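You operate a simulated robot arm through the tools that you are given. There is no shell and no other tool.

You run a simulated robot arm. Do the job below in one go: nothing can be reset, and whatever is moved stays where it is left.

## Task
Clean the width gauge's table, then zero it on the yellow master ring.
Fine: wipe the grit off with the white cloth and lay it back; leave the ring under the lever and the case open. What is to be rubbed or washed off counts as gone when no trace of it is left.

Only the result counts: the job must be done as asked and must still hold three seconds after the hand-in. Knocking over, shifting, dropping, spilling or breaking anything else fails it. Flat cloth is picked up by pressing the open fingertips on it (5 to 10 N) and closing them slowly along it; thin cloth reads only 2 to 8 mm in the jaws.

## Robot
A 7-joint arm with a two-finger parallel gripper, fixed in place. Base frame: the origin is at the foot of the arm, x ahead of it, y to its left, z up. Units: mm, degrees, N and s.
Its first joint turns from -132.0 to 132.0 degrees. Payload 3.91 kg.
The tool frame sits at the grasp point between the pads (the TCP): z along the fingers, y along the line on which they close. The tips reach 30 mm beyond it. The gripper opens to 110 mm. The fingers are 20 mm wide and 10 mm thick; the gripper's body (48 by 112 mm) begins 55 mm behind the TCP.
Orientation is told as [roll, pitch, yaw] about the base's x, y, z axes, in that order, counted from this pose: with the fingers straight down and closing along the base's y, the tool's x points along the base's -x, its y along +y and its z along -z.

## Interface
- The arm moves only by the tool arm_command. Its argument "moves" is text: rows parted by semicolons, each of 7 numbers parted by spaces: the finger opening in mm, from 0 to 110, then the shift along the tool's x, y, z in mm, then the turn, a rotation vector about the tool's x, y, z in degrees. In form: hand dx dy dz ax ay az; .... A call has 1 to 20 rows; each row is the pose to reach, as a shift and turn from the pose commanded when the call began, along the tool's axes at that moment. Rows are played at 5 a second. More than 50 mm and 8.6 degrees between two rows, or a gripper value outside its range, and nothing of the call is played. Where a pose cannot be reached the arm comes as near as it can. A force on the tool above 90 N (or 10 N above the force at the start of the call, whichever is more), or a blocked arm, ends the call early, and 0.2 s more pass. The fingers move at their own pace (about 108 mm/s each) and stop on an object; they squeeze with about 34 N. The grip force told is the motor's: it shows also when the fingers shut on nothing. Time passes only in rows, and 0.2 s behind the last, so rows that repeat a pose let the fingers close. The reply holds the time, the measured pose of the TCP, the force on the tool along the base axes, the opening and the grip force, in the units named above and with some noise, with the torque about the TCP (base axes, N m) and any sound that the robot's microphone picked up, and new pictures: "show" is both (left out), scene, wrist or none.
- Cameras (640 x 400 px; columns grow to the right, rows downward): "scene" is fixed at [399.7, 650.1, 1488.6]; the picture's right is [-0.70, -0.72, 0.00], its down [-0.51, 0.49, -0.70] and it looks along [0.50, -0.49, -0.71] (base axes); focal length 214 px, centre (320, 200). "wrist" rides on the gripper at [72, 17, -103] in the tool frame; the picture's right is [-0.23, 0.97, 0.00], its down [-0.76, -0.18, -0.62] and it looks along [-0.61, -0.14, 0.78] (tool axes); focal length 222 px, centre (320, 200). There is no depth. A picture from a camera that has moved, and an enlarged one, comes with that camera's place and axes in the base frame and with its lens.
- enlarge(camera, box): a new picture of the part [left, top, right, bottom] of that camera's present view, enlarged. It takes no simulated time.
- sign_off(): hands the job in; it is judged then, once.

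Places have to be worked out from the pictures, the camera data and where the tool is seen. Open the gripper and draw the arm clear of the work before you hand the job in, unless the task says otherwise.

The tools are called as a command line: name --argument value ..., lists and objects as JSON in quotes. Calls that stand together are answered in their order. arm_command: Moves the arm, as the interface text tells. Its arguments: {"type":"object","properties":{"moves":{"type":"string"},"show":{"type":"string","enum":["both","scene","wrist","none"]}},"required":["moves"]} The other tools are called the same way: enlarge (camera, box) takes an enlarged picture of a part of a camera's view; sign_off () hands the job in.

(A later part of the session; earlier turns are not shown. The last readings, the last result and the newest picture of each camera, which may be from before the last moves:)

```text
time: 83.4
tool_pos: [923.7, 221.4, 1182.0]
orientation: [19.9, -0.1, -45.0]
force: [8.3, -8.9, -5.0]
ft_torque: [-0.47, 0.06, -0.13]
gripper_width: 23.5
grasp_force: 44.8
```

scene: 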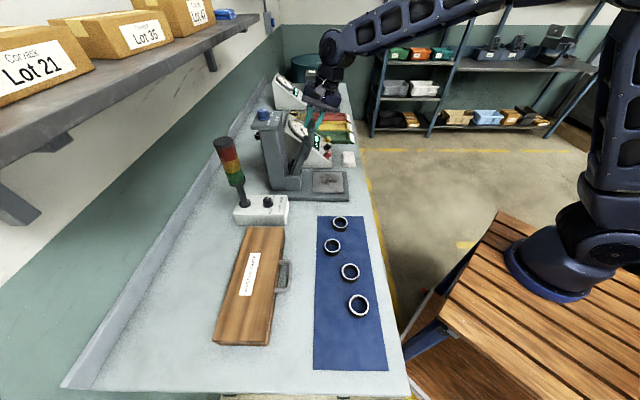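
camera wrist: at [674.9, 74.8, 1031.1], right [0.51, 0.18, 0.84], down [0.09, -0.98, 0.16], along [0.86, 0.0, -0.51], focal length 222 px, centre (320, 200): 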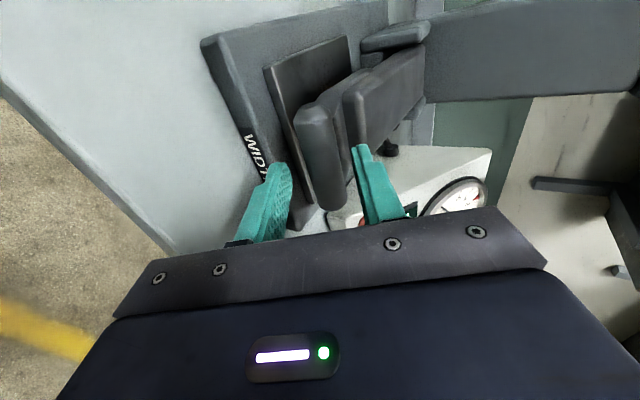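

arm_command --moves "0 0 6 1.2 0 0 0; 0 0 12 2.5 0 0 0; 0 0 17.8 3.9 0 0 0; 0 0 17.8 3.9 0 0 0" --show "both"

enlarge --camera "scene" --box '[255, 80, 345, 150]'

enlarge --camera "wrist" --box '[220, 60, 480, 240]'

```text
time: 84.0
tool_pos: [923.6, 222.0, 1181.9]
orientation: [19.1, 0.3, -45.1]
force: [-44.6, -22.5, 13.9]
ft_torque: [-0.32, 1.29, 0.45]
gripper_width: 23.4
grasp_force: 45.1
stopped in row 2: the force on the tool passed its limit at 96 N (the readings are from after the stop); the commanded pose is now the measured one
camera wrist: at [862.5, 261.3, 1285.4], right [0.81, 0.49, 0.32], down [0.28, -0.8, 0.53], along [0.51, -0.34, -0.79], focal length 222 px, centre (320, 200)
```

scene: 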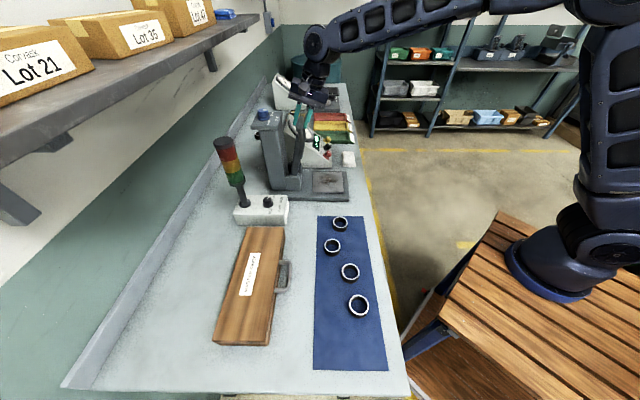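
wrist: 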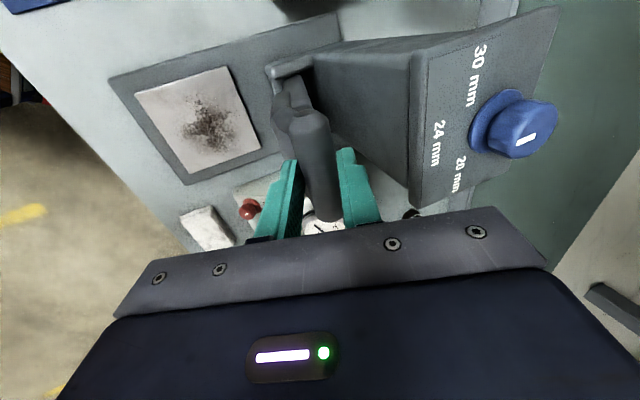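

```text
5.71 times, centred on (300, 115) of scene
camera zoom: at [399.7, 650.1, 1488.6], right [-0.7, -0.72, 0.0], down [-0.51, 0.49, -0.7], along [0.5, -0.49, -0.71], focal length 1226 px, centre (434, 686)
```

zoom: 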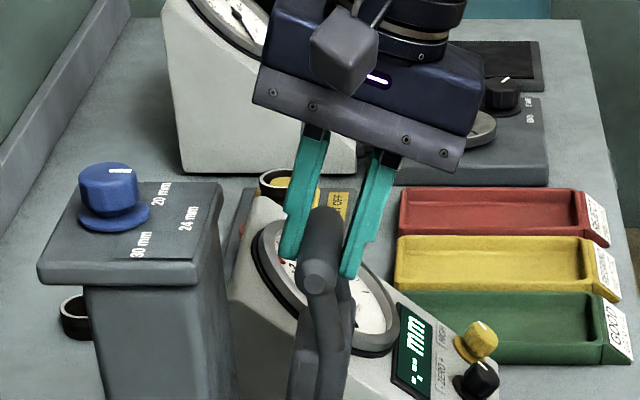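

```text
2.22 times, centred on (350, 150) of wrist
camera zoom: at [862.5, 261.3, 1285.4], right [0.81, 0.49, 0.32], down [0.28, -0.8, 0.53], along [0.51, -0.34, -0.79], focal length 494 px, centre (253, 311)
```

zoom: 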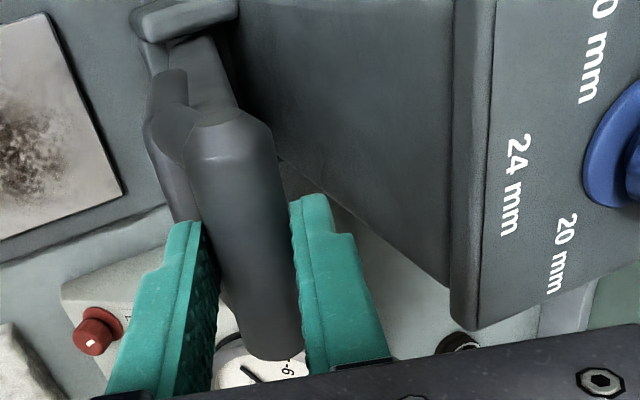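

There is a hard stop at about 80°, and the lever now rests against it. I open the jaws slightly and wait several seconds to see whether it stays this time.

arm_command --moves "28 0 0 0 0 0 0; 36 0 0 0 0 0 0; 36 0 0 0 0 0 0; 36 0 0 0 0 0 0; 36 0 0 0 0 0 0; 36 0 0 0 0 0 0; 36 0 0 0 0 0 0; 36 0 0 0 0 0 0; 36 0 0 0 0 0 0; 36 0 0 0 0 0 0; 36 0 0 0 0 0 0; 36 0 0 0 0 0 0; 36 0 0 0 0 0 0; 36 0 0 0 0 0 0; 36 0 0 0 0 0 0" --show "none"

enlarge --camera "wrist" --box '[220, 60, 480, 240]'

enlarge --camera "wrist" --box '[400, 30, 580, 210]'

```text
time: 87.2
tool_pos: [928.0, 225.4, 1180.3]
orientation: [19.1, 0.2, -45.1]
force: [-0.2, 0.5, -0.1]
ft_torque: [-0.02, 0.0, 0.01]
gripper_width: 36.0
grasp_force: 0.1
```

```text
2.22 times, centred on (350, 150) of wrist
camera zoom: at [864.9, 263.4, 1283.6], right [0.81, 0.49, 0.32], down [0.28, -0.8, 0.53], along [0.51, -0.34, -0.79], focal length 494 px, centre (253, 311)
```

zoom: 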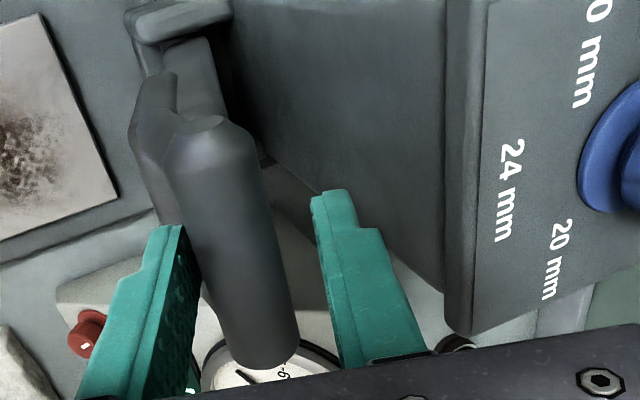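

```text
2.22 times, centred on (490, 120) of wrist
camera zoom: at [864.9, 263.4, 1283.6], right [0.81, 0.49, 0.32], down [0.28, -0.8, 0.53], along [0.51, -0.34, -0.79], focal length 494 px, centre (-58, 378)
```

zoom: 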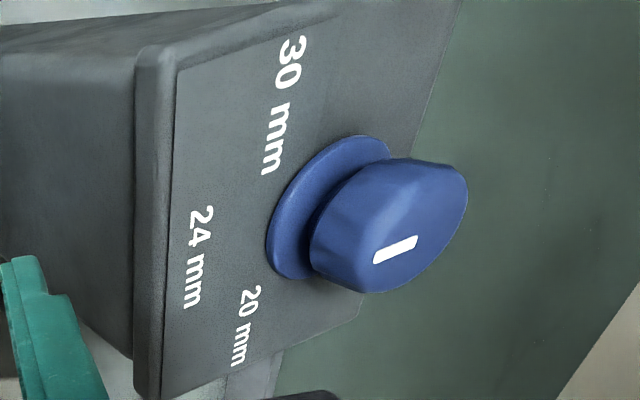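

The size knob points at 24 mm. I wait three more seconds to compare the bar's position between the fingers.

arm_command --moves "36 0 0 0 0 0 0; 36 0 0 0 0 0 0; 36 0 0 0 0 0 0; 36 0 0 0 0 0 0; 36 0 0 0 0 0 0; 36 0 0 0 0 0 0; 36 0 0 0 0 0 0; 36 0 0 0 0 0 0; 36 0 0 0 0 0 0; 36 0 0 0 0 0 0; 36 0 0 0 0 0 0; 36 0 0 0 0 0 0; 36 0 0 0 0 0 0; 36 0 0 0 0 0 0; 36 0 0 0 0 0 0; 36 0 0 0 0 0 0; 36 0 0 0 0 0 0; 36 0 0 0 0 0 0; 36 0 0 0 0 0 0; 36 0 0 0 0 0 0" --show "none"

enlarge --camera "wrist" --box '[220, 60, 480, 240]'

```text
time: 91.4
tool_pos: [926.4, 225.0, 1181.9]
orientation: [19.2, 0.1, -45.1]
force: [0.6, 1.0, 0.0]
ft_torque: [0.0, -0.04, -0.01]
gripper_width: 36.1
grasp_force: 0.1
```

```text
2.22 times, centred on (350, 150) of wrist
camera zoom: at [864.9, 263.4, 1283.6], right [0.81, 0.49, 0.32], down [0.28, -0.8, 0.53], along [0.51, -0.34, -0.79], focal length 494 px, centre (253, 311)
```

zoom: 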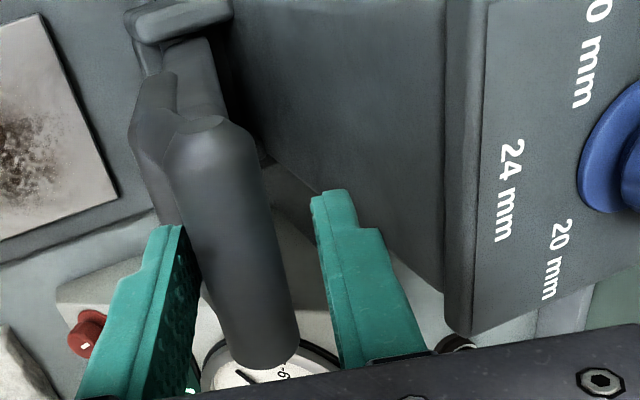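

The bar has not moved. I open fully, draw back off the bar, and go over the cloth with the jaws closing across its width.

arm_command --moves "50 0 0 0 0 0 0; 50 0 0 -15 0 0 0; 50 0 0 -35 0 0 0; 50 0 0 -70 0 0 0; 50 0 -5 -105 0 0 0; 50 0 -10 -120 0 0 0" --show "scene"

enlarge --camera "scene" --box '[255, 80, 375, 200]'

```text
time: 92.8
tool_pos: [891.8, 188.7, 1289.3]
orientation: [19.1, 0.3, -45.1]
force: [1.5, 0.1, -1.4]
ft_torque: [0.03, 0.02, 0.03]
gripper_width: 50.2
grasp_force: 0.2
```

scene: 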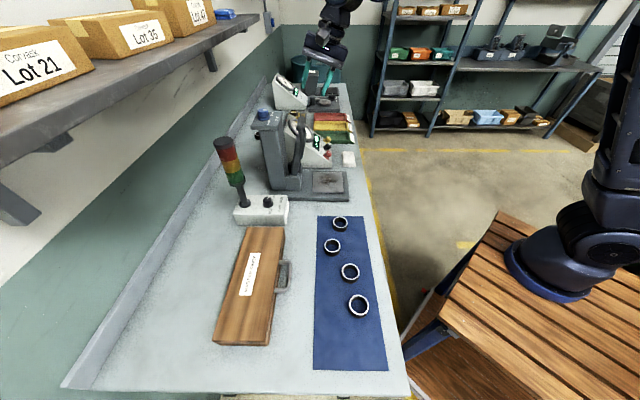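

```text
3.33 times, centred on (315, 140) of scene
camera zoom: at [399.7, 650.1, 1488.6], right [-0.7, -0.72, 0.0], down [-0.51, 0.49, -0.7], along [0.5, -0.49, -0.71], focal length 715 px, centre (337, 400)
```

zoom: 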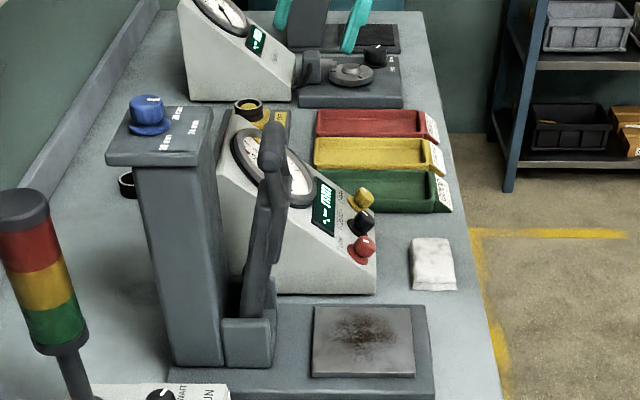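

The lever stands at its stop. I travel to above the cloth, keeping yaw -45 so the jaws close across the 61 mm width.

arm_command --moves "80 -13 -27 -2.4 1.7 0 0; 80 -27 -55 -4.8 3.3 0 0; 80 -40 -82 -7 5 0 0; 80 -63 -112 4 7.3 0 0; 80 -87 -142 15 9.7 0 0; 80 -110 -171.6 25.5 12 0 0; 80 -132 -184.5 63 13.7 0 0; 80 -154 -197.5 100.7 15.5 0 0; 80 -176 -210.5 138 17.2 0 0; 80 -198 -223.4 175.9 19 0 0; 80 -198 -223.4 175.9 19 0 0"

enlarge --camera "wrist" --box '[200, 40, 480, 220]'

```text
time: 95.2
tool_pos: [919.3, -58.1, 1052.0]
orientation: [0.2, 0.2, -45.1]
force: [0.6, 0.3, 0.0]
ft_torque: [0.0, 0.01, 0.0]
gripper_width: 80.0
grasp_force: 0.0
camera wrist: at [880.0, 5.6, 1155.3], right [0.85, 0.53, 0.0], down [0.41, -0.67, 0.62], along [0.33, -0.53, -0.78], focal length 222 px, centre (320, 200)
```

scene: 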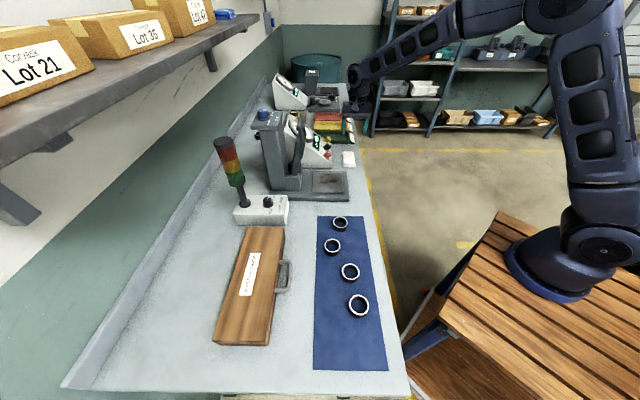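
wrist: 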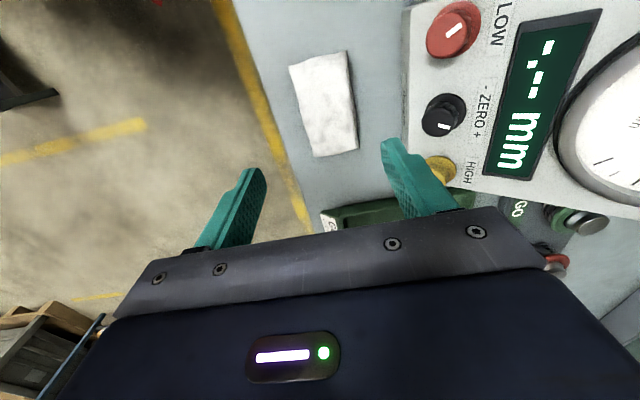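

```text
2.22 times, centred on (340, 130) of wrist
camera zoom: at [880.0, 5.6, 1155.3], right [0.85, 0.53, 0.0], down [0.41, -0.67, 0.62], along [0.33, -0.53, -0.78], focal length 494 px, centre (276, 356)
```

zoom: 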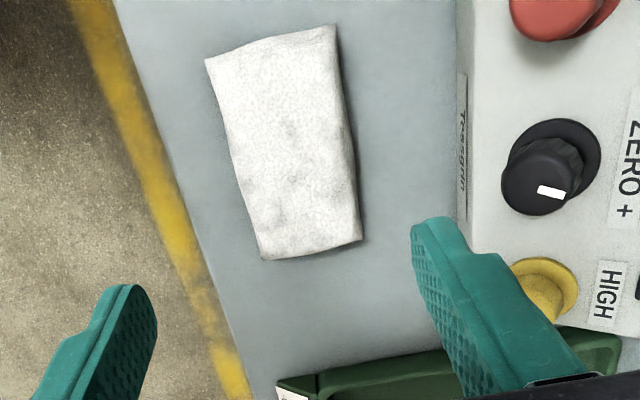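

The cloth's centre is at bench coordinates s≈-695, d≈616. I centre over it and lower to just above its top.

arm_command --moves "80 -2 4 30 0 0 0; 80 -4 7.5 60 0 0 0; 80 -4 7.5 90 0 0 0; 80 -4 7.5 115 0 0 0; 80 -4 7.5 115 0 0 0"

enlarge --camera "wrist" --box '[180, 40, 460, 240]'

enlarge --camera "scene" --box '[325, 130, 375, 180]'

```text
time: 96.4
tool_pos: [930.1, -55.7, 935.3]
orientation: [0.2, 0.2, -45.1]
force: [-1.7, 0.2, 1.0]
ft_torque: [0.04, 0.0, 0.01]
gripper_width: 79.9
grasp_force: 0.0
camera wrist: at [892.1, 8.4, 1039.5], right [0.85, 0.53, 0.0], down [0.41, -0.67, 0.62], along [0.33, -0.53, -0.78], focal length 222 px, centre (320, 200)
```

scene: 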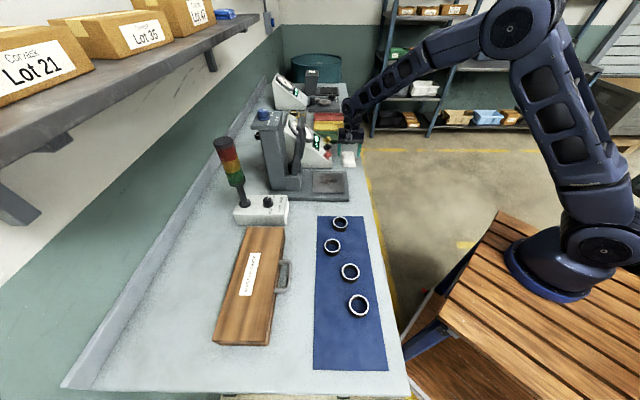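
wrist: 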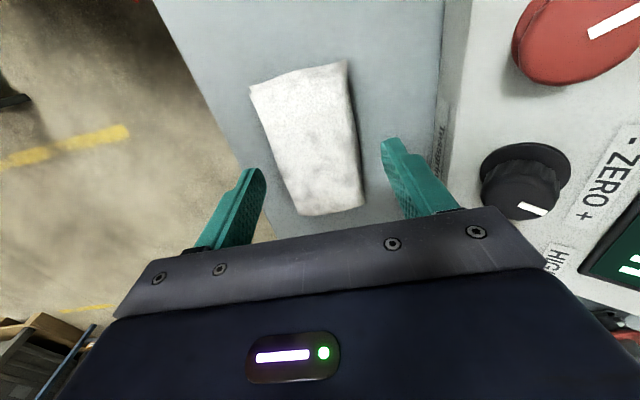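

```text
2.00 times, centred on (320, 140) of wrist
camera zoom: at [892.1, 8.4, 1039.5], right [0.85, 0.53, 0.0], down [0.41, -0.67, 0.62], along [0.33, -0.53, -0.78], focal length 444 px, centre (320, 320)
```

zoom: 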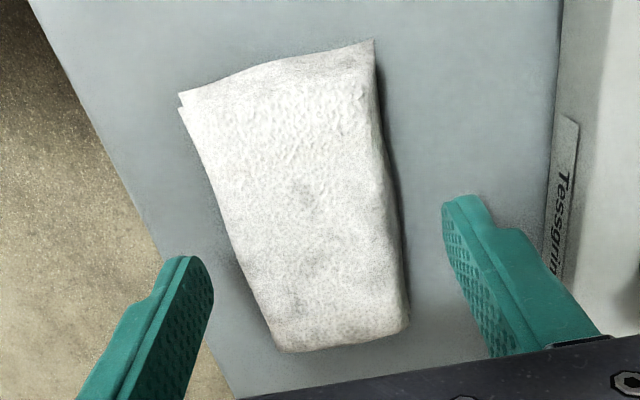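

```text
8.00 times, centred on (350, 155) of scene
camera zoom: at [399.7, 650.1, 1488.6], right [-0.7, -0.72, 0.0], down [-0.51, 0.49, -0.7], along [0.5, -0.49, -0.71], focal length 1716 px, centre (80, 560)
```

zoom: 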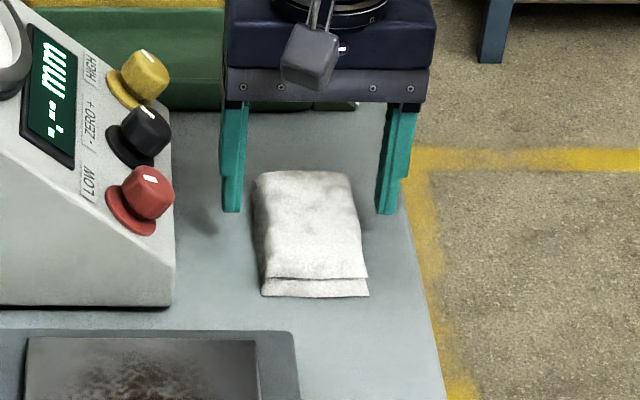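

Jaws straddle the cloth with clearance on both sides. I lower to about 3 mm above the bench.

arm_command --moves "80 0 -1 8 0 0 0; 80 0 -1 15 0 0 0; 80 0 -1 19 0 0 0; 80 0 -1 21.5 0 0 0; 80 0 -1 21.5 0 0 0" --show "none"

enlarge --camera "wrist" --box '[180, 40, 460, 240]'

enlarge --camera "scene" --box '[325, 130, 375, 180]'

```text
time: 97.6
tool_pos: [930.5, -55.4, 915.6]
orientation: [0.2, 0.2, -45.1]
force: [-0.5, -0.4, -0.6]
ft_torque: [0.0, 0.0, 0.0]
gripper_width: 80.3
grasp_force: 0.0
```

```text
2.00 times, centred on (320, 140) of wrist
camera zoom: at [893.1, 7.5, 1018.0], right [0.85, 0.53, 0.0], down [0.41, -0.67, 0.62], along [0.33, -0.53, -0.78], focal length 444 px, centre (320, 320)
```

zoom: 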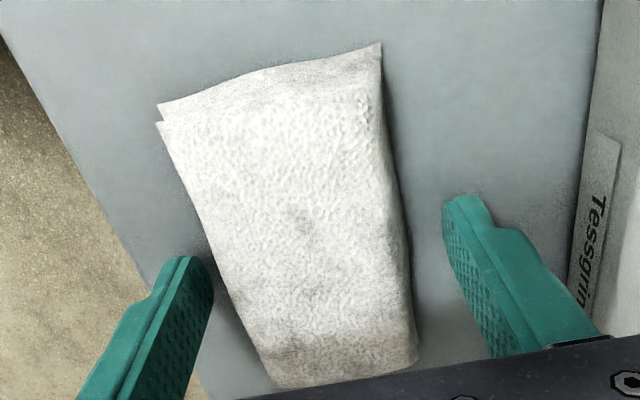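

```text
8.00 times, centred on (350, 155) of scene
camera zoom: at [399.7, 650.1, 1488.6], right [-0.7, -0.72, 0.0], down [-0.51, 0.49, -0.7], along [0.5, -0.49, -0.71], focal length 1716 px, centre (80, 560)
```

zoom: 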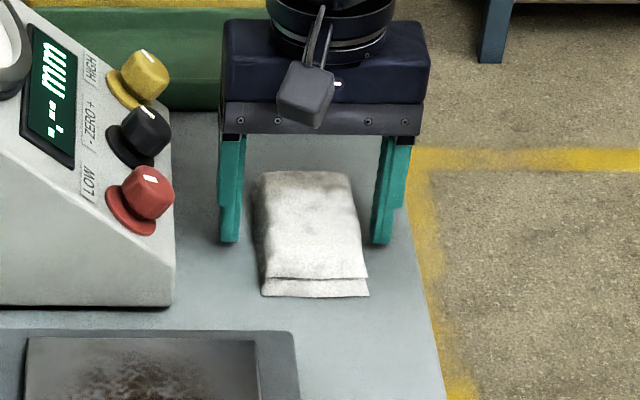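

Tips are beside the cloth, clear of the bench. I close slowly to around 48 mm and see what the cloth does.

arm_command --moves "76 0 0 0 0 0 0; 72 0 0 0 0 0 0; 68 0 0 0 0 0 0; 65 0 0 0 0 0 0; 62 0 0 0 0 0 0; 59 0 0 0 0 0 0; 56 0 0 0 0 0 0; 53 0 0 0 0 0 0; 50 0 0 0 0 0 0; 48 0 0 0 0 0 0; 48 0 0 0 0 0 0" --show "none"

enlarge --camera "wrist" --box '[180, 40, 460, 240]'

enlarge --camera "scene" --box '[325, 130, 375, 180]'

```text
time: 100.0
tool_pos: [931.8, -55.2, 913.4]
orientation: [0.2, 0.2, -45.1]
force: [1.0, -0.4, 0.0]
ft_torque: [-0.03, 0.01, 0.01]
gripper_width: 63.7
grasp_force: 34.2
```

```text
2.00 times, centred on (320, 140) of wrist
camera zoom: at [893.1, 7.5, 1017.9], right [0.85, 0.53, 0.0], down [0.41, -0.67, 0.62], along [0.33, -0.53, -0.78], focal length 444 px, centre (320, 320)
```

zoom: 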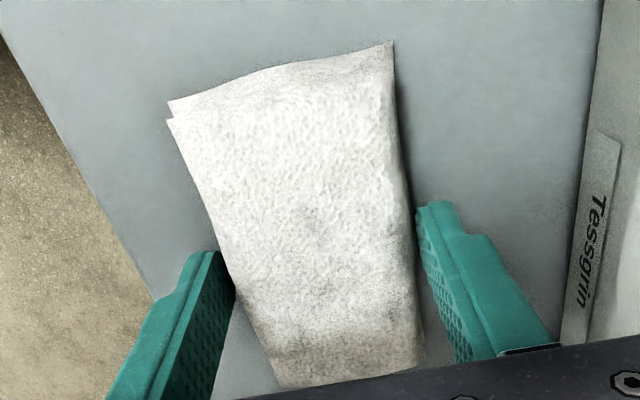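

```text
8.00 times, centred on (350, 155) of scene
camera zoom: at [399.7, 650.1, 1488.6], right [-0.7, -0.72, 0.0], down [-0.51, 0.49, -0.7], along [0.5, -0.49, -0.71], focal length 1716 px, centre (80, 560)
```

zoom: 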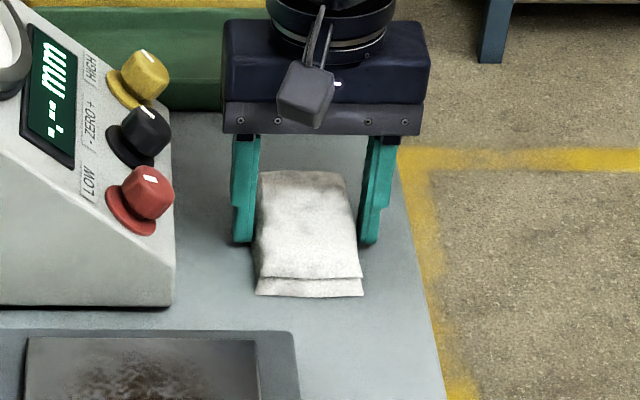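

The cloth is a firm pad, held at 63.7 mm with full grip. I lift it a little to check that it comes along.

arm_command --moves "40 0 0 0 0 0 0; 40 0 0 -10 0 0 0; 40 0 0 -25 0 0 0; 40 0 0 -45 0 0 0; 40 0 0 -70 0 0 0; 40 0 0 -97 0 0 0; 40 0 0 -97 0 0 0"

enlarge --camera "wrist" --box '[180, 40, 460, 240]'

enlarge --camera "scene" --box '[285, 100, 385, 200]'

```text
time: 101.6
tool_pos: [930.7, -55.2, 1009.1]
orientation: [0.2, 0.2, -45.1]
force: [-0.3, 0.0, -0.1]
ft_torque: [0.03, -0.01, 0.0]
gripper_width: 40.0
grasp_force: 0.1
camera wrist: at [892.5, 7.9, 1113.7], right [0.85, 0.53, 0.0], down [0.41, -0.67, 0.62], along [0.33, -0.53, -0.78], focal length 222 px, centre (320, 200)
```

scene: 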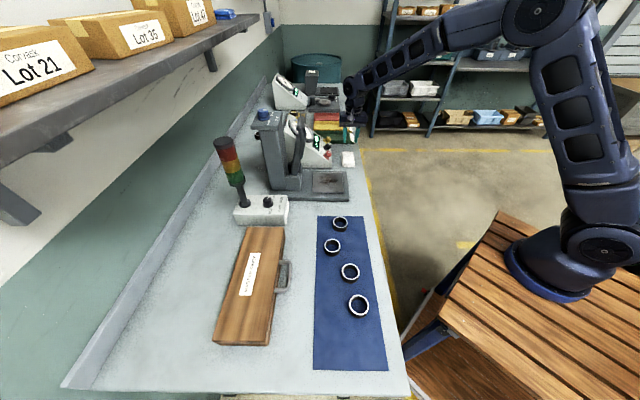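
wrist: 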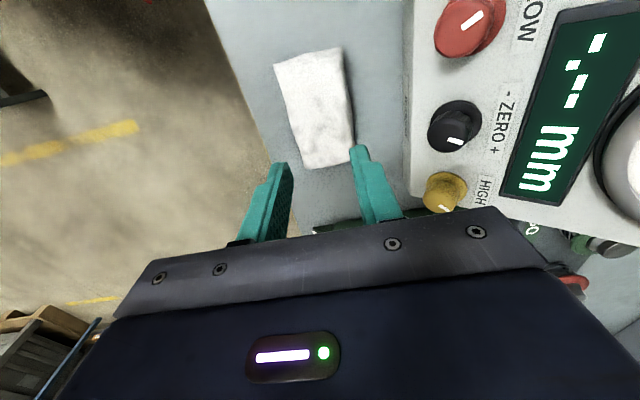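

```text
2.00 times, centred on (320, 140) of wrist
camera zoom: at [892.5, 7.9, 1113.7], right [0.85, 0.53, 0.0], down [0.41, -0.67, 0.62], along [0.33, -0.53, -0.78], focal length 444 px, centre (320, 320)
```

zoom: 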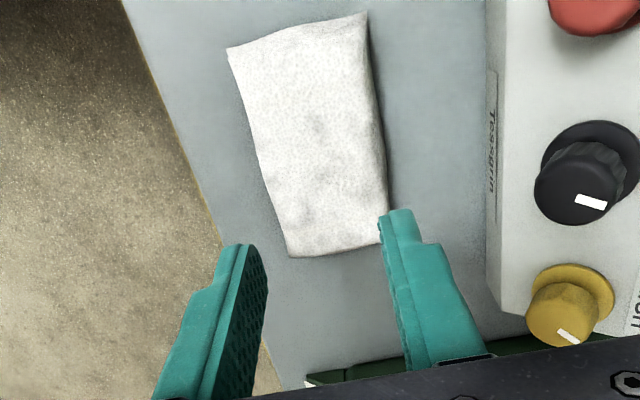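

```text
4.00 times, centred on (335, 150) of scene
camera zoom: at [399.7, 650.1, 1488.6], right [-0.7, -0.72, 0.0], down [-0.51, 0.49, -0.7], along [0.5, -0.49, -0.71], focal length 858 px, centre (260, 400)
```

zoom: 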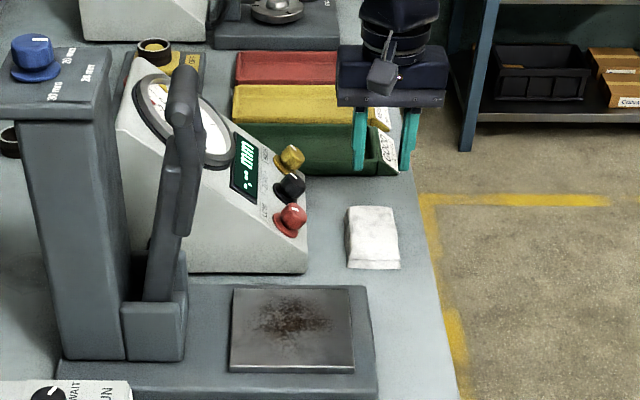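

The pad slipped out while lifting and stayed on the bench. I take a closer look at its shape before trying again.

enlarge --camera "wrist" --box '[260, 40, 370, 180]'

enlarge --camera "scene" --box '[335, 145, 362, 172]'

```text
2.86 times, centred on (315, 110) of wrist
camera zoom: at [892.5, 7.9, 1113.7], right [0.85, 0.53, 0.0], down [0.41, -0.67, 0.62], along [0.33, -0.53, -0.78], focal length 635 px, centre (334, 457)
```

zoom: 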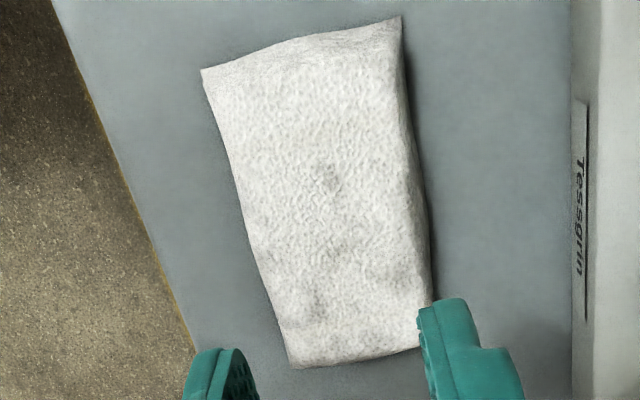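

```text
14.81 times, centred on (348, 158) of scene
camera zoom: at [399.7, 650.1, 1488.6], right [-0.7, -0.72, 0.0], down [-0.51, 0.49, -0.7], along [0.5, -0.49, -0.71], focal length 3177 px, centre (-102, 815)
```

zoom: 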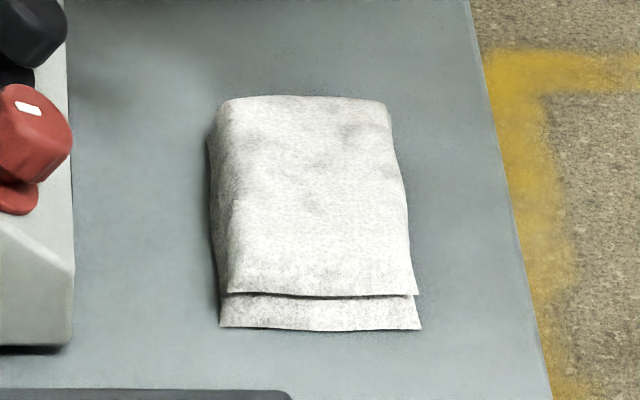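

It looks like a thick folded wad with two flaps. I retry the side grip lower down, squeeze fully, and lift very slowly while watching the opening.

arm_command --moves "60 0 0 0 0 0 0; 80 0 0 0 0 0 0; 80 0 0 25 0 0 0; 80 0 0 50 0 0 0; 80 0 0 75 0 0 0; 80 0 0 90 0 0 0; 80 0 0 95 0 0 0; 80 0 0 98 0 0 0; 80 0 0 98 0 0 0; 76 0 0 98 0 0 0; 72 0 0 98 0 0 0; 68 0 0 98 0 0 0; 64 0 0 98 0 0 0; 60 0 0 98 0 0 0; 50 0 0 98 0 0 0; 30 0 0 98 0 0 0; 0 0 0 98 0 0 0; 0 0 0 98 0 0 0; 0 0 0 98 0 0 0; 0 0 0 98 0 0 0" --show "none"

enlarge --camera "wrist" --box '[180, 40, 460, 240]'

enlarge --camera "scene" --box '[325, 130, 375, 180]'

```text
time: 105.8
tool_pos: [931.7, -55.9, 912.1]
orientation: [0.3, 0.2, -45.1]
force: [-0.4, -0.2, -0.1]
ft_torque: [0.01, -0.02, 0.0]
gripper_width: 63.6
grasp_force: 33.9
```

```text
2.00 times, centred on (320, 140) of wrist
camera zoom: at [893.3, 7.9, 1016.3], right [0.85, 0.53, 0.0], down [0.41, -0.67, 0.62], along [0.33, -0.53, -0.78], focal length 444 px, centre (320, 320)
```

zoom: 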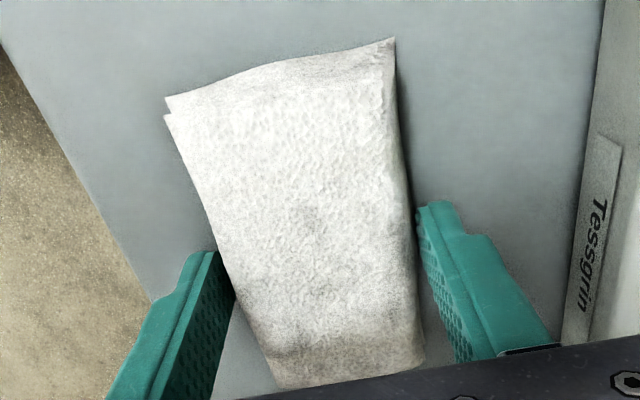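

```text
8.00 times, centred on (350, 155) of scene
camera zoom: at [399.7, 650.1, 1488.6], right [-0.7, -0.72, 0.0], down [-0.51, 0.49, -0.7], along [0.5, -0.49, -0.71], focal length 1716 px, centre (80, 560)
```

zoom: 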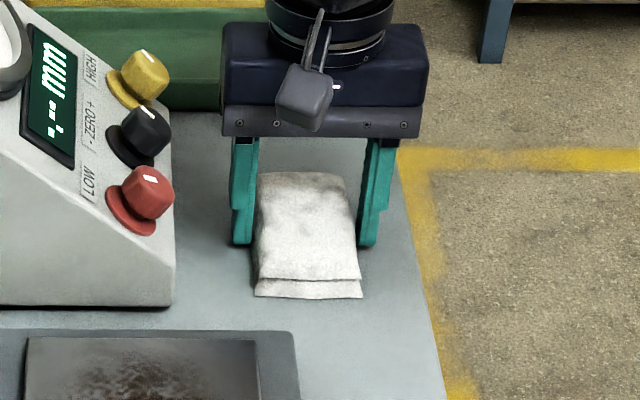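

Held at 63.6 mm with 34 N. I lift slowly, 1.5 mm per row.

arm_command --moves "0 0 0 -1 0 0 0; 0 0 0 -2.5 0 0 0; 0 0 0 -4 0 0 0; 0 0 0 -5.5 0 0 0; 0 0 0 -7 0 0 0; 0 0 0 -8.5 0 0 0; 0 0 0 -10 0 0 0; 0 0 0 -10 0 0 0" --show "none"

enlarge --camera "scene" --box '[325, 130, 375, 180]'

enlarge --camera "wrist" --box '[180, 40, 460, 240]'

```text
time: 107.6
tool_pos: [931.6, -56.7, 922.6]
orientation: [0.3, 0.3, -45.1]
force: [-0.7, 0.3, -0.6]
ft_torque: [-0.02, 0.01, -0.03]
gripper_width: 63.9
grasp_force: 33.9
```

```text
8.00 times, centred on (350, 155) of scene
camera zoom: at [399.7, 650.1, 1488.6], right [-0.7, -0.72, 0.0], down [-0.51, 0.49, -0.7], along [0.5, -0.49, -0.71], focal length 1716 px, centre (80, 560)
```

zoom: 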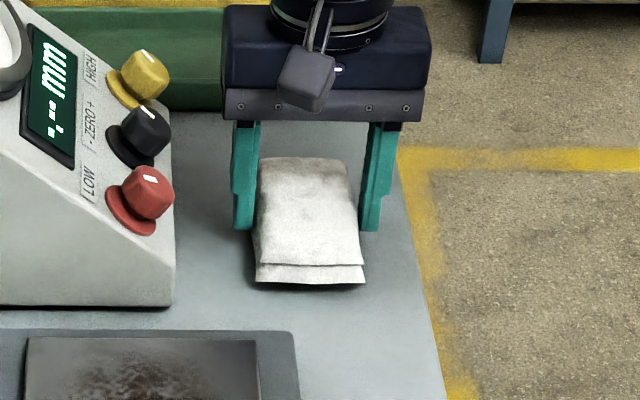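

```text
2.00 times, centred on (320, 140) of wrist
camera zoom: at [893.7, 7.4, 1026.3], right [0.85, 0.53, 0.0], down [0.41, -0.67, 0.62], along [0.33, -0.53, -0.78], focal length 444 px, centre (320, 320)
```

zoom: 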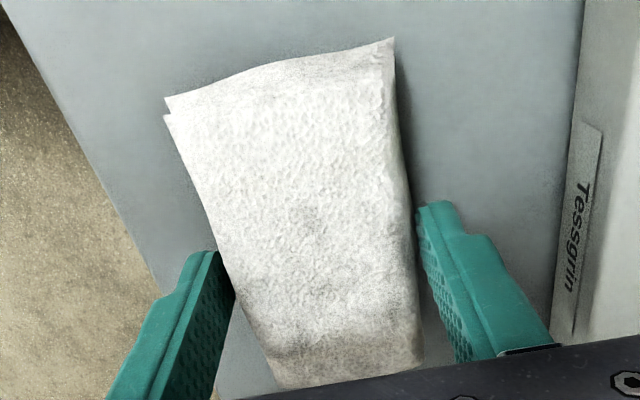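

It comes up with the jaws this time; gentle motion is the key. I raise it further slowly.

arm_command --moves "0 0 0 -2 0 0 0; 0 0 0 -5 0 0 0; 0 0 0 -8 0 0 0; 0 0 0 -12 0 0 0; 0 0 0 -16 0 0 0; 0 0 0 -20 0 0 0; 0 0 0 -24 0 0 0; 0 0 0 -28 0 0 0; 0 0 0 -32 0 0 0; 0 0 0 -36 0 0 0; 0 0 0 -40 0 0 0; 0 0 0 -44 0 0 0; 0 0 0 -48 0 0 0; 0 0 0 -52 0 0 0; 0 0 0 -56 0 0 0; 0 0 0 -60 0 0 0; 0 0 0 -63 0 0 0; 0 0 0 -65 0 0 0; 0 0 0 -66 0 0 0; 0 0 0 -66 0 0 0" --show "scene"

enlarge --camera "scene" --box '[285, 100, 385, 200]'

```text
time: 111.8
tool_pos: [931.0, -56.7, 988.4]
orientation: [0.2, 0.2, -45.1]
force: [0.1, -0.4, -0.5]
ft_torque: [-0.02, -0.02, 0.02]
gripper_width: 63.8
grasp_force: 33.6
```

scene: 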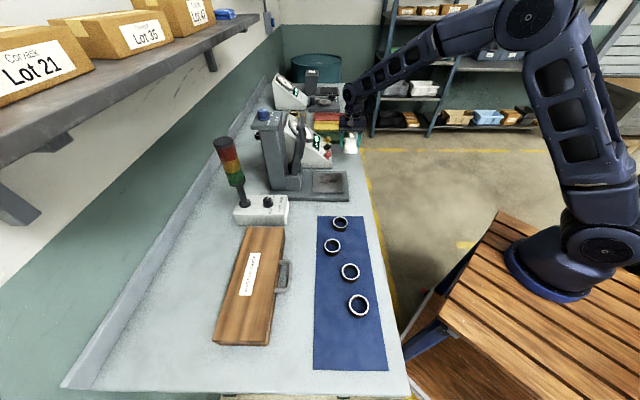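

```text
4.00 times, centred on (335, 150) of scene
camera zoom: at [399.7, 650.1, 1488.6], right [-0.7, -0.72, 0.0], down [-0.51, 0.49, -0.7], along [0.5, -0.49, -0.71], focal length 858 px, centre (260, 400)
```

zoom: 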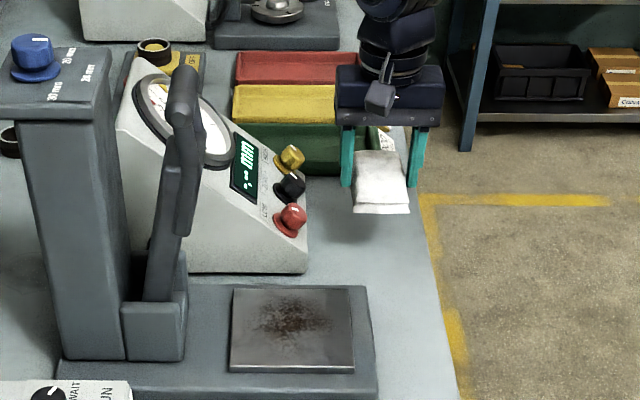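

The cloth is held level enough. I carry it gently along the bench front to in front of the gauge table.

arm_command --moves "0 4 0 0 0 0 0; 0 12 0 0 0 0 0; 0 22 0 0 0 0 0; 0 32 0 0 0 0 0; 0 42 0 0 0 0 0; 0 52 0 0 0 0 0; 0 62 0 0 0 0 0; 0 72 0 0 0 0 0; 0 82 4 0 0 0 0; 0 92 10 0 0 0 0; 0 102 18 0 0 0 0; 0 112 26 0 0 0 0; 0 122 34 0 0 0 0; 0 132 42 0 0 0 0; 0 142 50 0 0 0 0; 0 152 58 0 0 0 0; 0 162 66 0 0 0 0; 0 172 74 0 0 0 0; 0 180 82 0 0 0 0; 0 184 88 0 0 0 0"

enlarge --camera "scene" --box '[265, 100, 365, 200]'

enlarge --camera "wrist" --box '[180, 0, 560, 240]'

```text
time: 116.0
tool_pos: [863.5, 136.0, 988.2]
orientation: [0.0, 0.2, -45.1]
force: [0.1, -0.1, 0.1]
ft_torque: [0.04, 0.01, 0.0]
gripper_width: 63.6
grasp_force: 34.2
camera wrist: at [825.7, 199.6, 1092.4], right [0.85, 0.53, 0.0], down [0.41, -0.67, 0.62], along [0.33, -0.53, -0.78], focal length 222 px, centre (320, 200)
```

scene: 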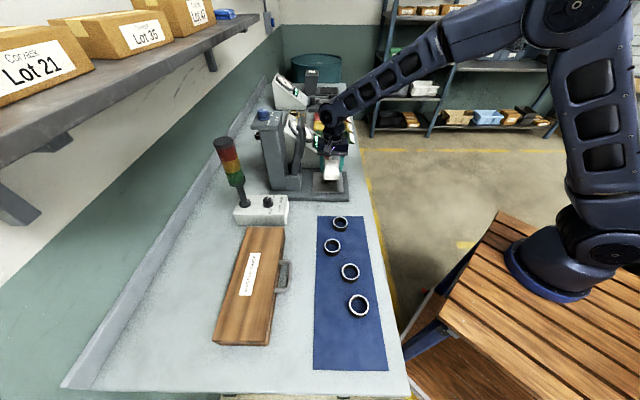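
wrist: 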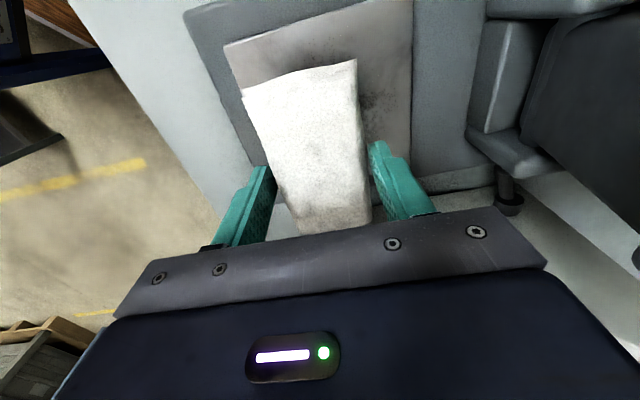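

```text
4.00 times, centred on (315, 150) of scene
camera zoom: at [399.7, 650.1, 1488.6], right [-0.7, -0.72, 0.0], down [-0.51, 0.49, -0.7], along [0.5, -0.49, -0.71], focal length 858 px, centre (340, 400)
```

zoom: 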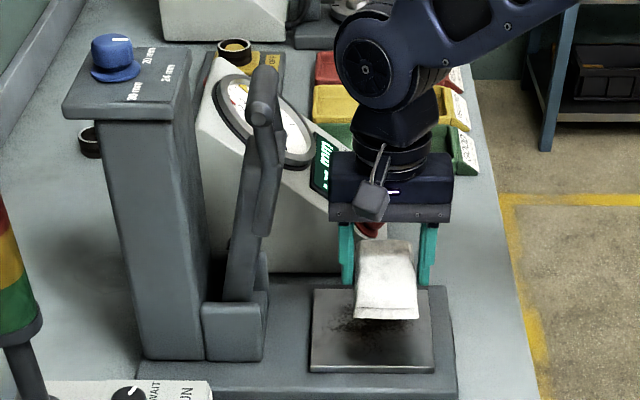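

```text
1.67 times, centred on (370, 120) of wrist
camera zoom: at [825.7, 199.6, 1092.4], right [0.85, 0.53, 0.0], down [0.41, -0.67, 0.62], along [0.33, -0.53, -0.78], focal length 370 px, centre (237, 333)
```

zoom: 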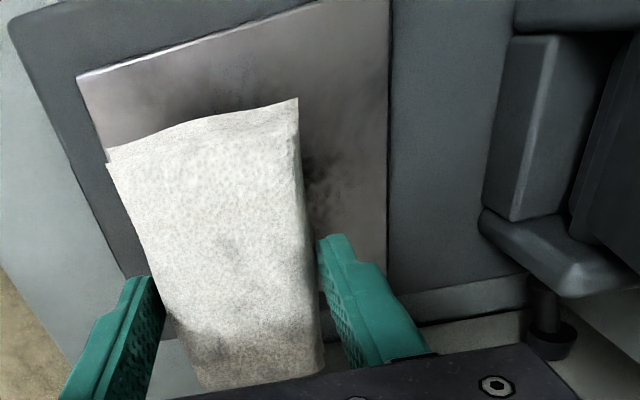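

The cloth hangs over the table with room to the lever. I lower slowly toward contact (expected near TCP z≈945).

arm_command --moves "0 0 0 4 0 0 0; 0 0 0 10 0 0 0; 0 0 0 16 0 0 0; 0 0 0 22 0 0 0; 0 0 0 28 0 0 0; 0 0 0 33 0 0 0; 0 0 0 36 0 0 0; 0 0 0 37 0 0 0; 0 0 0 37 0 0 0" --show "none"

```text
time: 118.0
tool_pos: [863.7, 139.1, 953.2]
orientation: [0.2, 0.3, -45.2]
force: [0.2, 0.2, 0.4]
ft_torque: [0.0, 0.0, 0.0]
gripper_width: 63.6
grasp_force: 33.9
```

arm_command --moves "0 0 0 1 0 0 0; 0 0 0 2 0 0 0; 0 0 0 3 0 0 0; 0 0 0 4 0 0 0; 0 0 0 4 0 0 0" --show "none"

enlarge --camera "scene" --box '[295, 140, 375, 210]'

```text
time: 119.2
tool_pos: [862.1, 136.5, 948.9]
orientation: [0.2, 0.3, -45.1]
force: [0.4, -0.1, -0.8]
ft_torque: [0.01, -0.01, 0.0]
gripper_width: 63.7
grasp_force: 34.4
```

```text
5.71 times, centred on (335, 175) of scene
camera zoom: at [399.7, 650.1, 1488.6], right [-0.7, -0.72, 0.0], down [-0.51, 0.49, -0.7], along [0.5, -0.49, -0.71], focal length 1226 px, centre (234, 343)
```

zoom: 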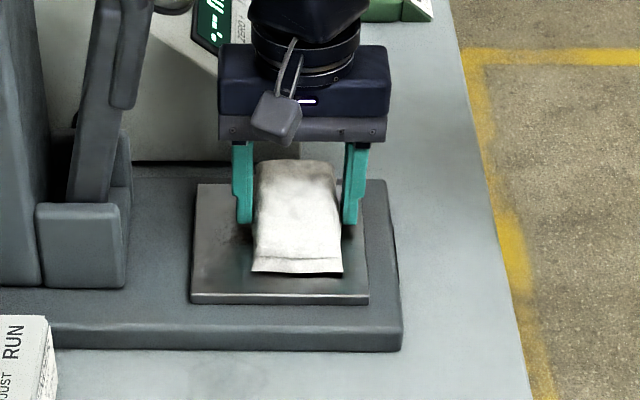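

arm_command --moves "0 0 0 1 0 0 0; 0 0 0 2 0 0 0; 0 0 0 2 0 0 0" --show "none"

```text
time: 120.0
tool_pos: [862.7, 137.1, 946.7]
orientation: [0.3, 0.2, -45.0]
force: [0.3, 0.9, 2.1]
ft_torque: [-0.02, 0.1, -0.03]
gripper_width: 63.7
grasp_force: 34.1
```

Contact is just starting (2 N). I press a little more to get a wiping force.

arm_command --moves "0 0 0 0.7 0 0 0; 0 0 0 1.2 0 0 0; 0 0 0 1.2 0 0 0" --show "none"

```text
time: 120.8
tool_pos: [863.6, 136.8, 946.2]
orientation: [0.3, 0.1, -45.0]
force: [4.0, -1.3, 22.7]
ft_torque: [-0.27, 0.3, -0.04]
gripper_width: 63.6
grasp_force: 33.8
```

About 23 N; I ease slightly and begin wiping strokes over the patch.

arm_command --moves "0 0 8 -0.4 0 0 0; 0 0 16 -0.4 0 0 0; 0 0 24 -0.4 0 0 0; 0 0 32 -0.4 0 0 0; 0 0 24 -0.4 0 0 0; 0 0 16 -0.4 0 0 0; 0 0 8 -0.4 0 0 0; 0 0 0 -0.4 0 0 0; 0 0 -8 -0.4 0 0 0; 0 0 -16 -0.4 0 0 0; 0 8 -16 -0.4 0 0 0; 0 16 -8 -0.4 0 0 0; 0 16 0 -0.4 0 0 0; 0 16 8 -0.4 0 0 0; 0 16 16 -0.4 0 0 0; 0 16 24 -0.4 0 0 0; 0 16 32 -0.4 0 0 0; 0 8 32 -0.4 0 0 0; 0 0 32 -0.4 0 0 0; 0 -8 32 -0.4 0 0 0"

enlarge --camera "scene" --box '[295, 140, 375, 210]'

enlarge --camera "wrist" --box '[180, 0, 560, 240]'

```text
time: 125.0
tool_pos: [893.5, 153.2, 947.0]
orientation: [0.2, 0.3, -45.2]
force: [-0.1, -0.2, -0.7]
ft_torque: [-0.02, -0.01, 0.0]
gripper_width: 63.8
grasp_force: 34.8
camera wrist: at [854.7, 217.0, 1050.2], right [0.85, 0.53, 0.0], down [0.41, -0.67, 0.62], along [0.33, -0.53, -0.78], focal length 222 px, centre (320, 200)
```

scene: 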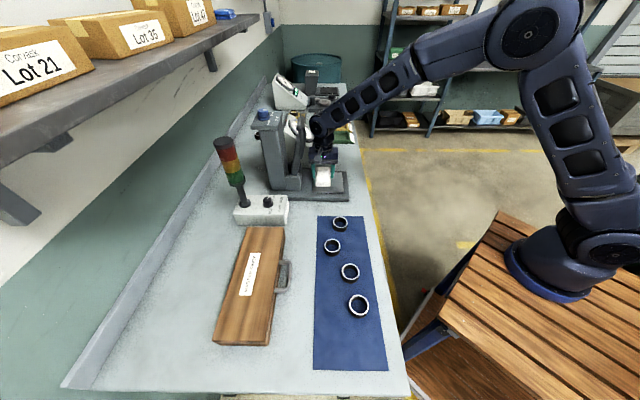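
wrist: 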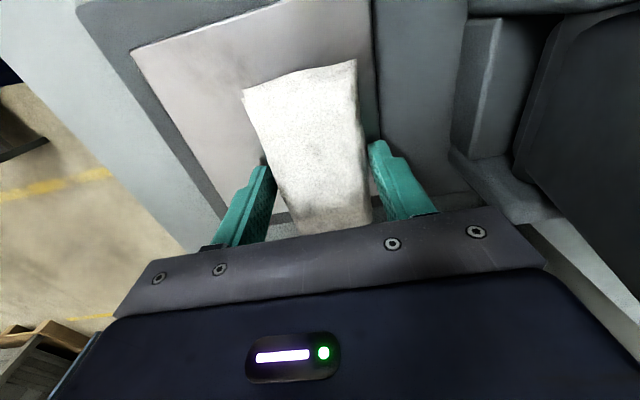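

```text
5.71 times, centred on (335, 175) of scene
camera zoom: at [399.7, 650.1, 1488.6], right [-0.7, -0.72, 0.0], down [-0.51, 0.49, -0.7], along [0.5, -0.49, -0.71], focal length 1226 px, centre (234, 343)
```

zoom: 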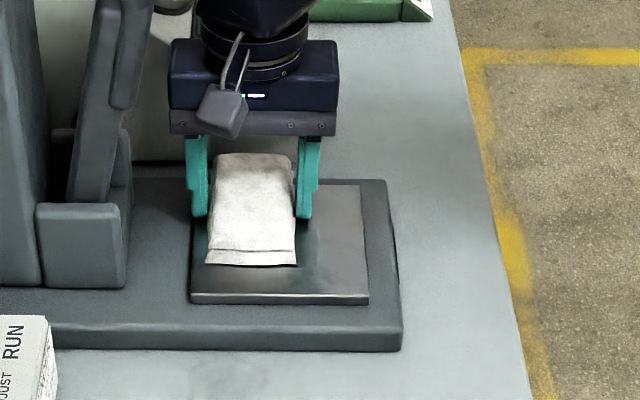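

```text
1.67 times, centred on (370, 120) of wrist
camera zoom: at [854.7, 217.0, 1050.2], right [0.85, 0.53, 0.0], down [0.41, -0.67, 0.62], along [0.33, -0.53, -0.78], focal length 370 px, centre (237, 333)
```

zoom: 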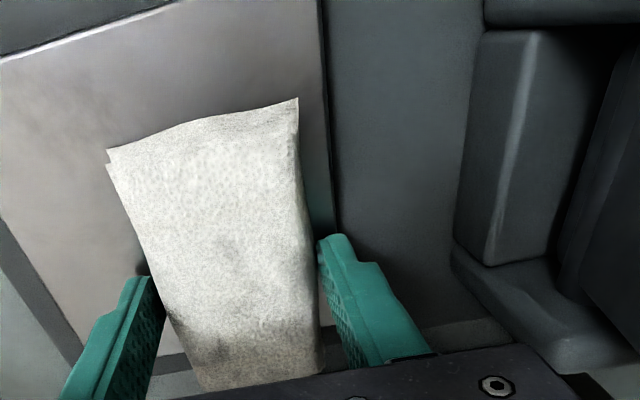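

Much of the patch is already gone, but contact was lost at the end of the strokes. I press again and wipe the far side and the rest.

arm_command --moves "0 0 0 0.6 0 0 0; 0 0 0 1.2 0 0 0; 0 0 0 1.2 0 0 0" --show "none"

```text
time: 125.8
tool_pos: [891.8, 153.5, 945.2]
orientation: [0.2, 0.2, -45.1]
force: [1.4, 2.8, 8.6]
ft_torque: [0.0, 0.19, -0.07]
gripper_width: 63.5
grasp_force: 33.8
```

arm_command --moves "0 -6 0 0.4 0 0 0; 0 -12 0 0.4 0 0 0; 0 -12 -8 0.4 0 0 0; 0 -12 -16 0.4 0 0 0; 0 -12 -24 0.4 0 0 0; 0 -12 -32 0.4 0 0 0; 0 -12 -40 0.4 0 0 0; 0 -12 -48 0.4 0 0 0; 0 -4 -48 0.4 0 0 0; 0 4 -48 0.4 0 0 0; 0 4 -40 0.4 0 0 0; 0 4 -32 0.4 0 0 0; 0 4 -24 0.4 0 0 0; 0 4 -16 0.4 0 0 0; 0 4 -8 0.4 0 0 0; 0 4 0 0.4 0 0 0; 0 12 0 0.4 0 0 0; 0 20 0 0.4 0 0 0; 0 28 0 0.4 0 0 0; 0 28 -8 0.4 0 0 0" --show "none"

```text
time: 130.0
tool_pos: [865.4, 170.9, 945.1]
orientation: [0.2, 0.3, -44.9]
force: [8.4, 13.2, 31.9]
ft_torque: [0.09, -0.38, 0.13]
gripper_width: 63.8
grasp_force: 34.0
```

arm_command --moves "0 0 -8 -0.6 0 0 0; 0 0 -16 -0.6 0 0 0; 0 0 -24 -0.6 0 0 0; 0 0 -32 -0.6 0 0 0; 0 0 -40 -0.6 0 0 0; 0 -8 -40 -0.4 0 0 0; 0 -16 -40 -0.4 0 0 0; 0 -16 -32 -0.4 0 0 0; 0 -16 -24 -0.4 0 0 0; 0 -16 -16 -0.4 0 0 0; 0 -16 -8 -0.4 0 0 0; 0 -16 0 -0.4 0 0 0; 0 -24 4 -0.4 0 0 0; 0 -32 4 -0.4 0 0 0; 0 -32 -4 -0.4 0 0 0; 0 -32 -12 -0.4 0 0 0; 0 -32 -20 -0.4 0 0 0; 0 -32 -28 -0.4 0 0 0; 0 -32 -36 -0.4 0 0 0; 0 -24 -40 -0.4 0 0 0" --show "none"

enlarge --camera "wrist" --box '[180, 0, 560, 240]'

enlarge --camera "scene" --box '[295, 140, 375, 210]'

```text
time: 134.2
tool_pos: [855.4, 121.4, 944.4]
orientation: [0.3, 0.2, -45.1]
force: [9.6, -2.8, 19.1]
ft_torque: [-0.46, 0.22, 0.26]
gripper_width: 63.5
grasp_force: 33.9
```

```text
1.67 times, centred on (370, 120) of wrist
camera zoom: at [816.5, 185.2, 1047.8], right [0.85, 0.53, 0.0], down [0.41, -0.67, 0.62], along [0.33, -0.53, -0.78], focal length 370 px, centre (237, 333)
```

zoom: 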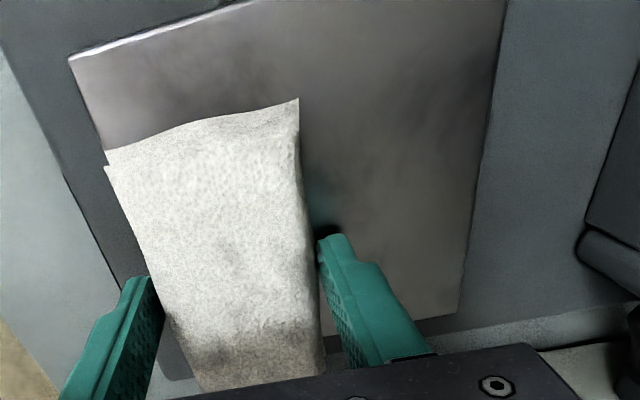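

```text
5.71 times, centred on (335, 175) of scene
camera zoom: at [399.7, 650.1, 1488.6], right [-0.7, -0.72, 0.0], down [-0.51, 0.49, -0.7], along [0.5, -0.49, -0.71], focal length 1226 px, centre (234, 343)
```

zoom: 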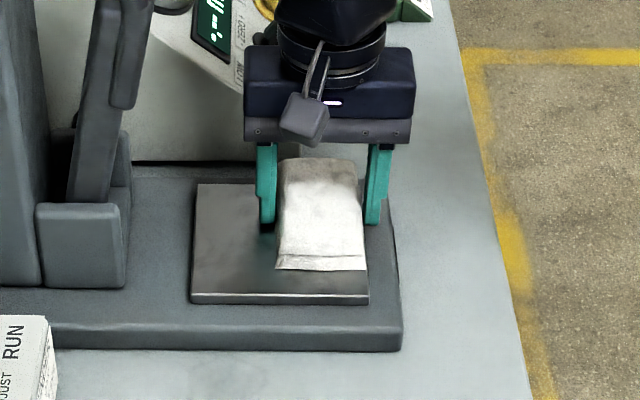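

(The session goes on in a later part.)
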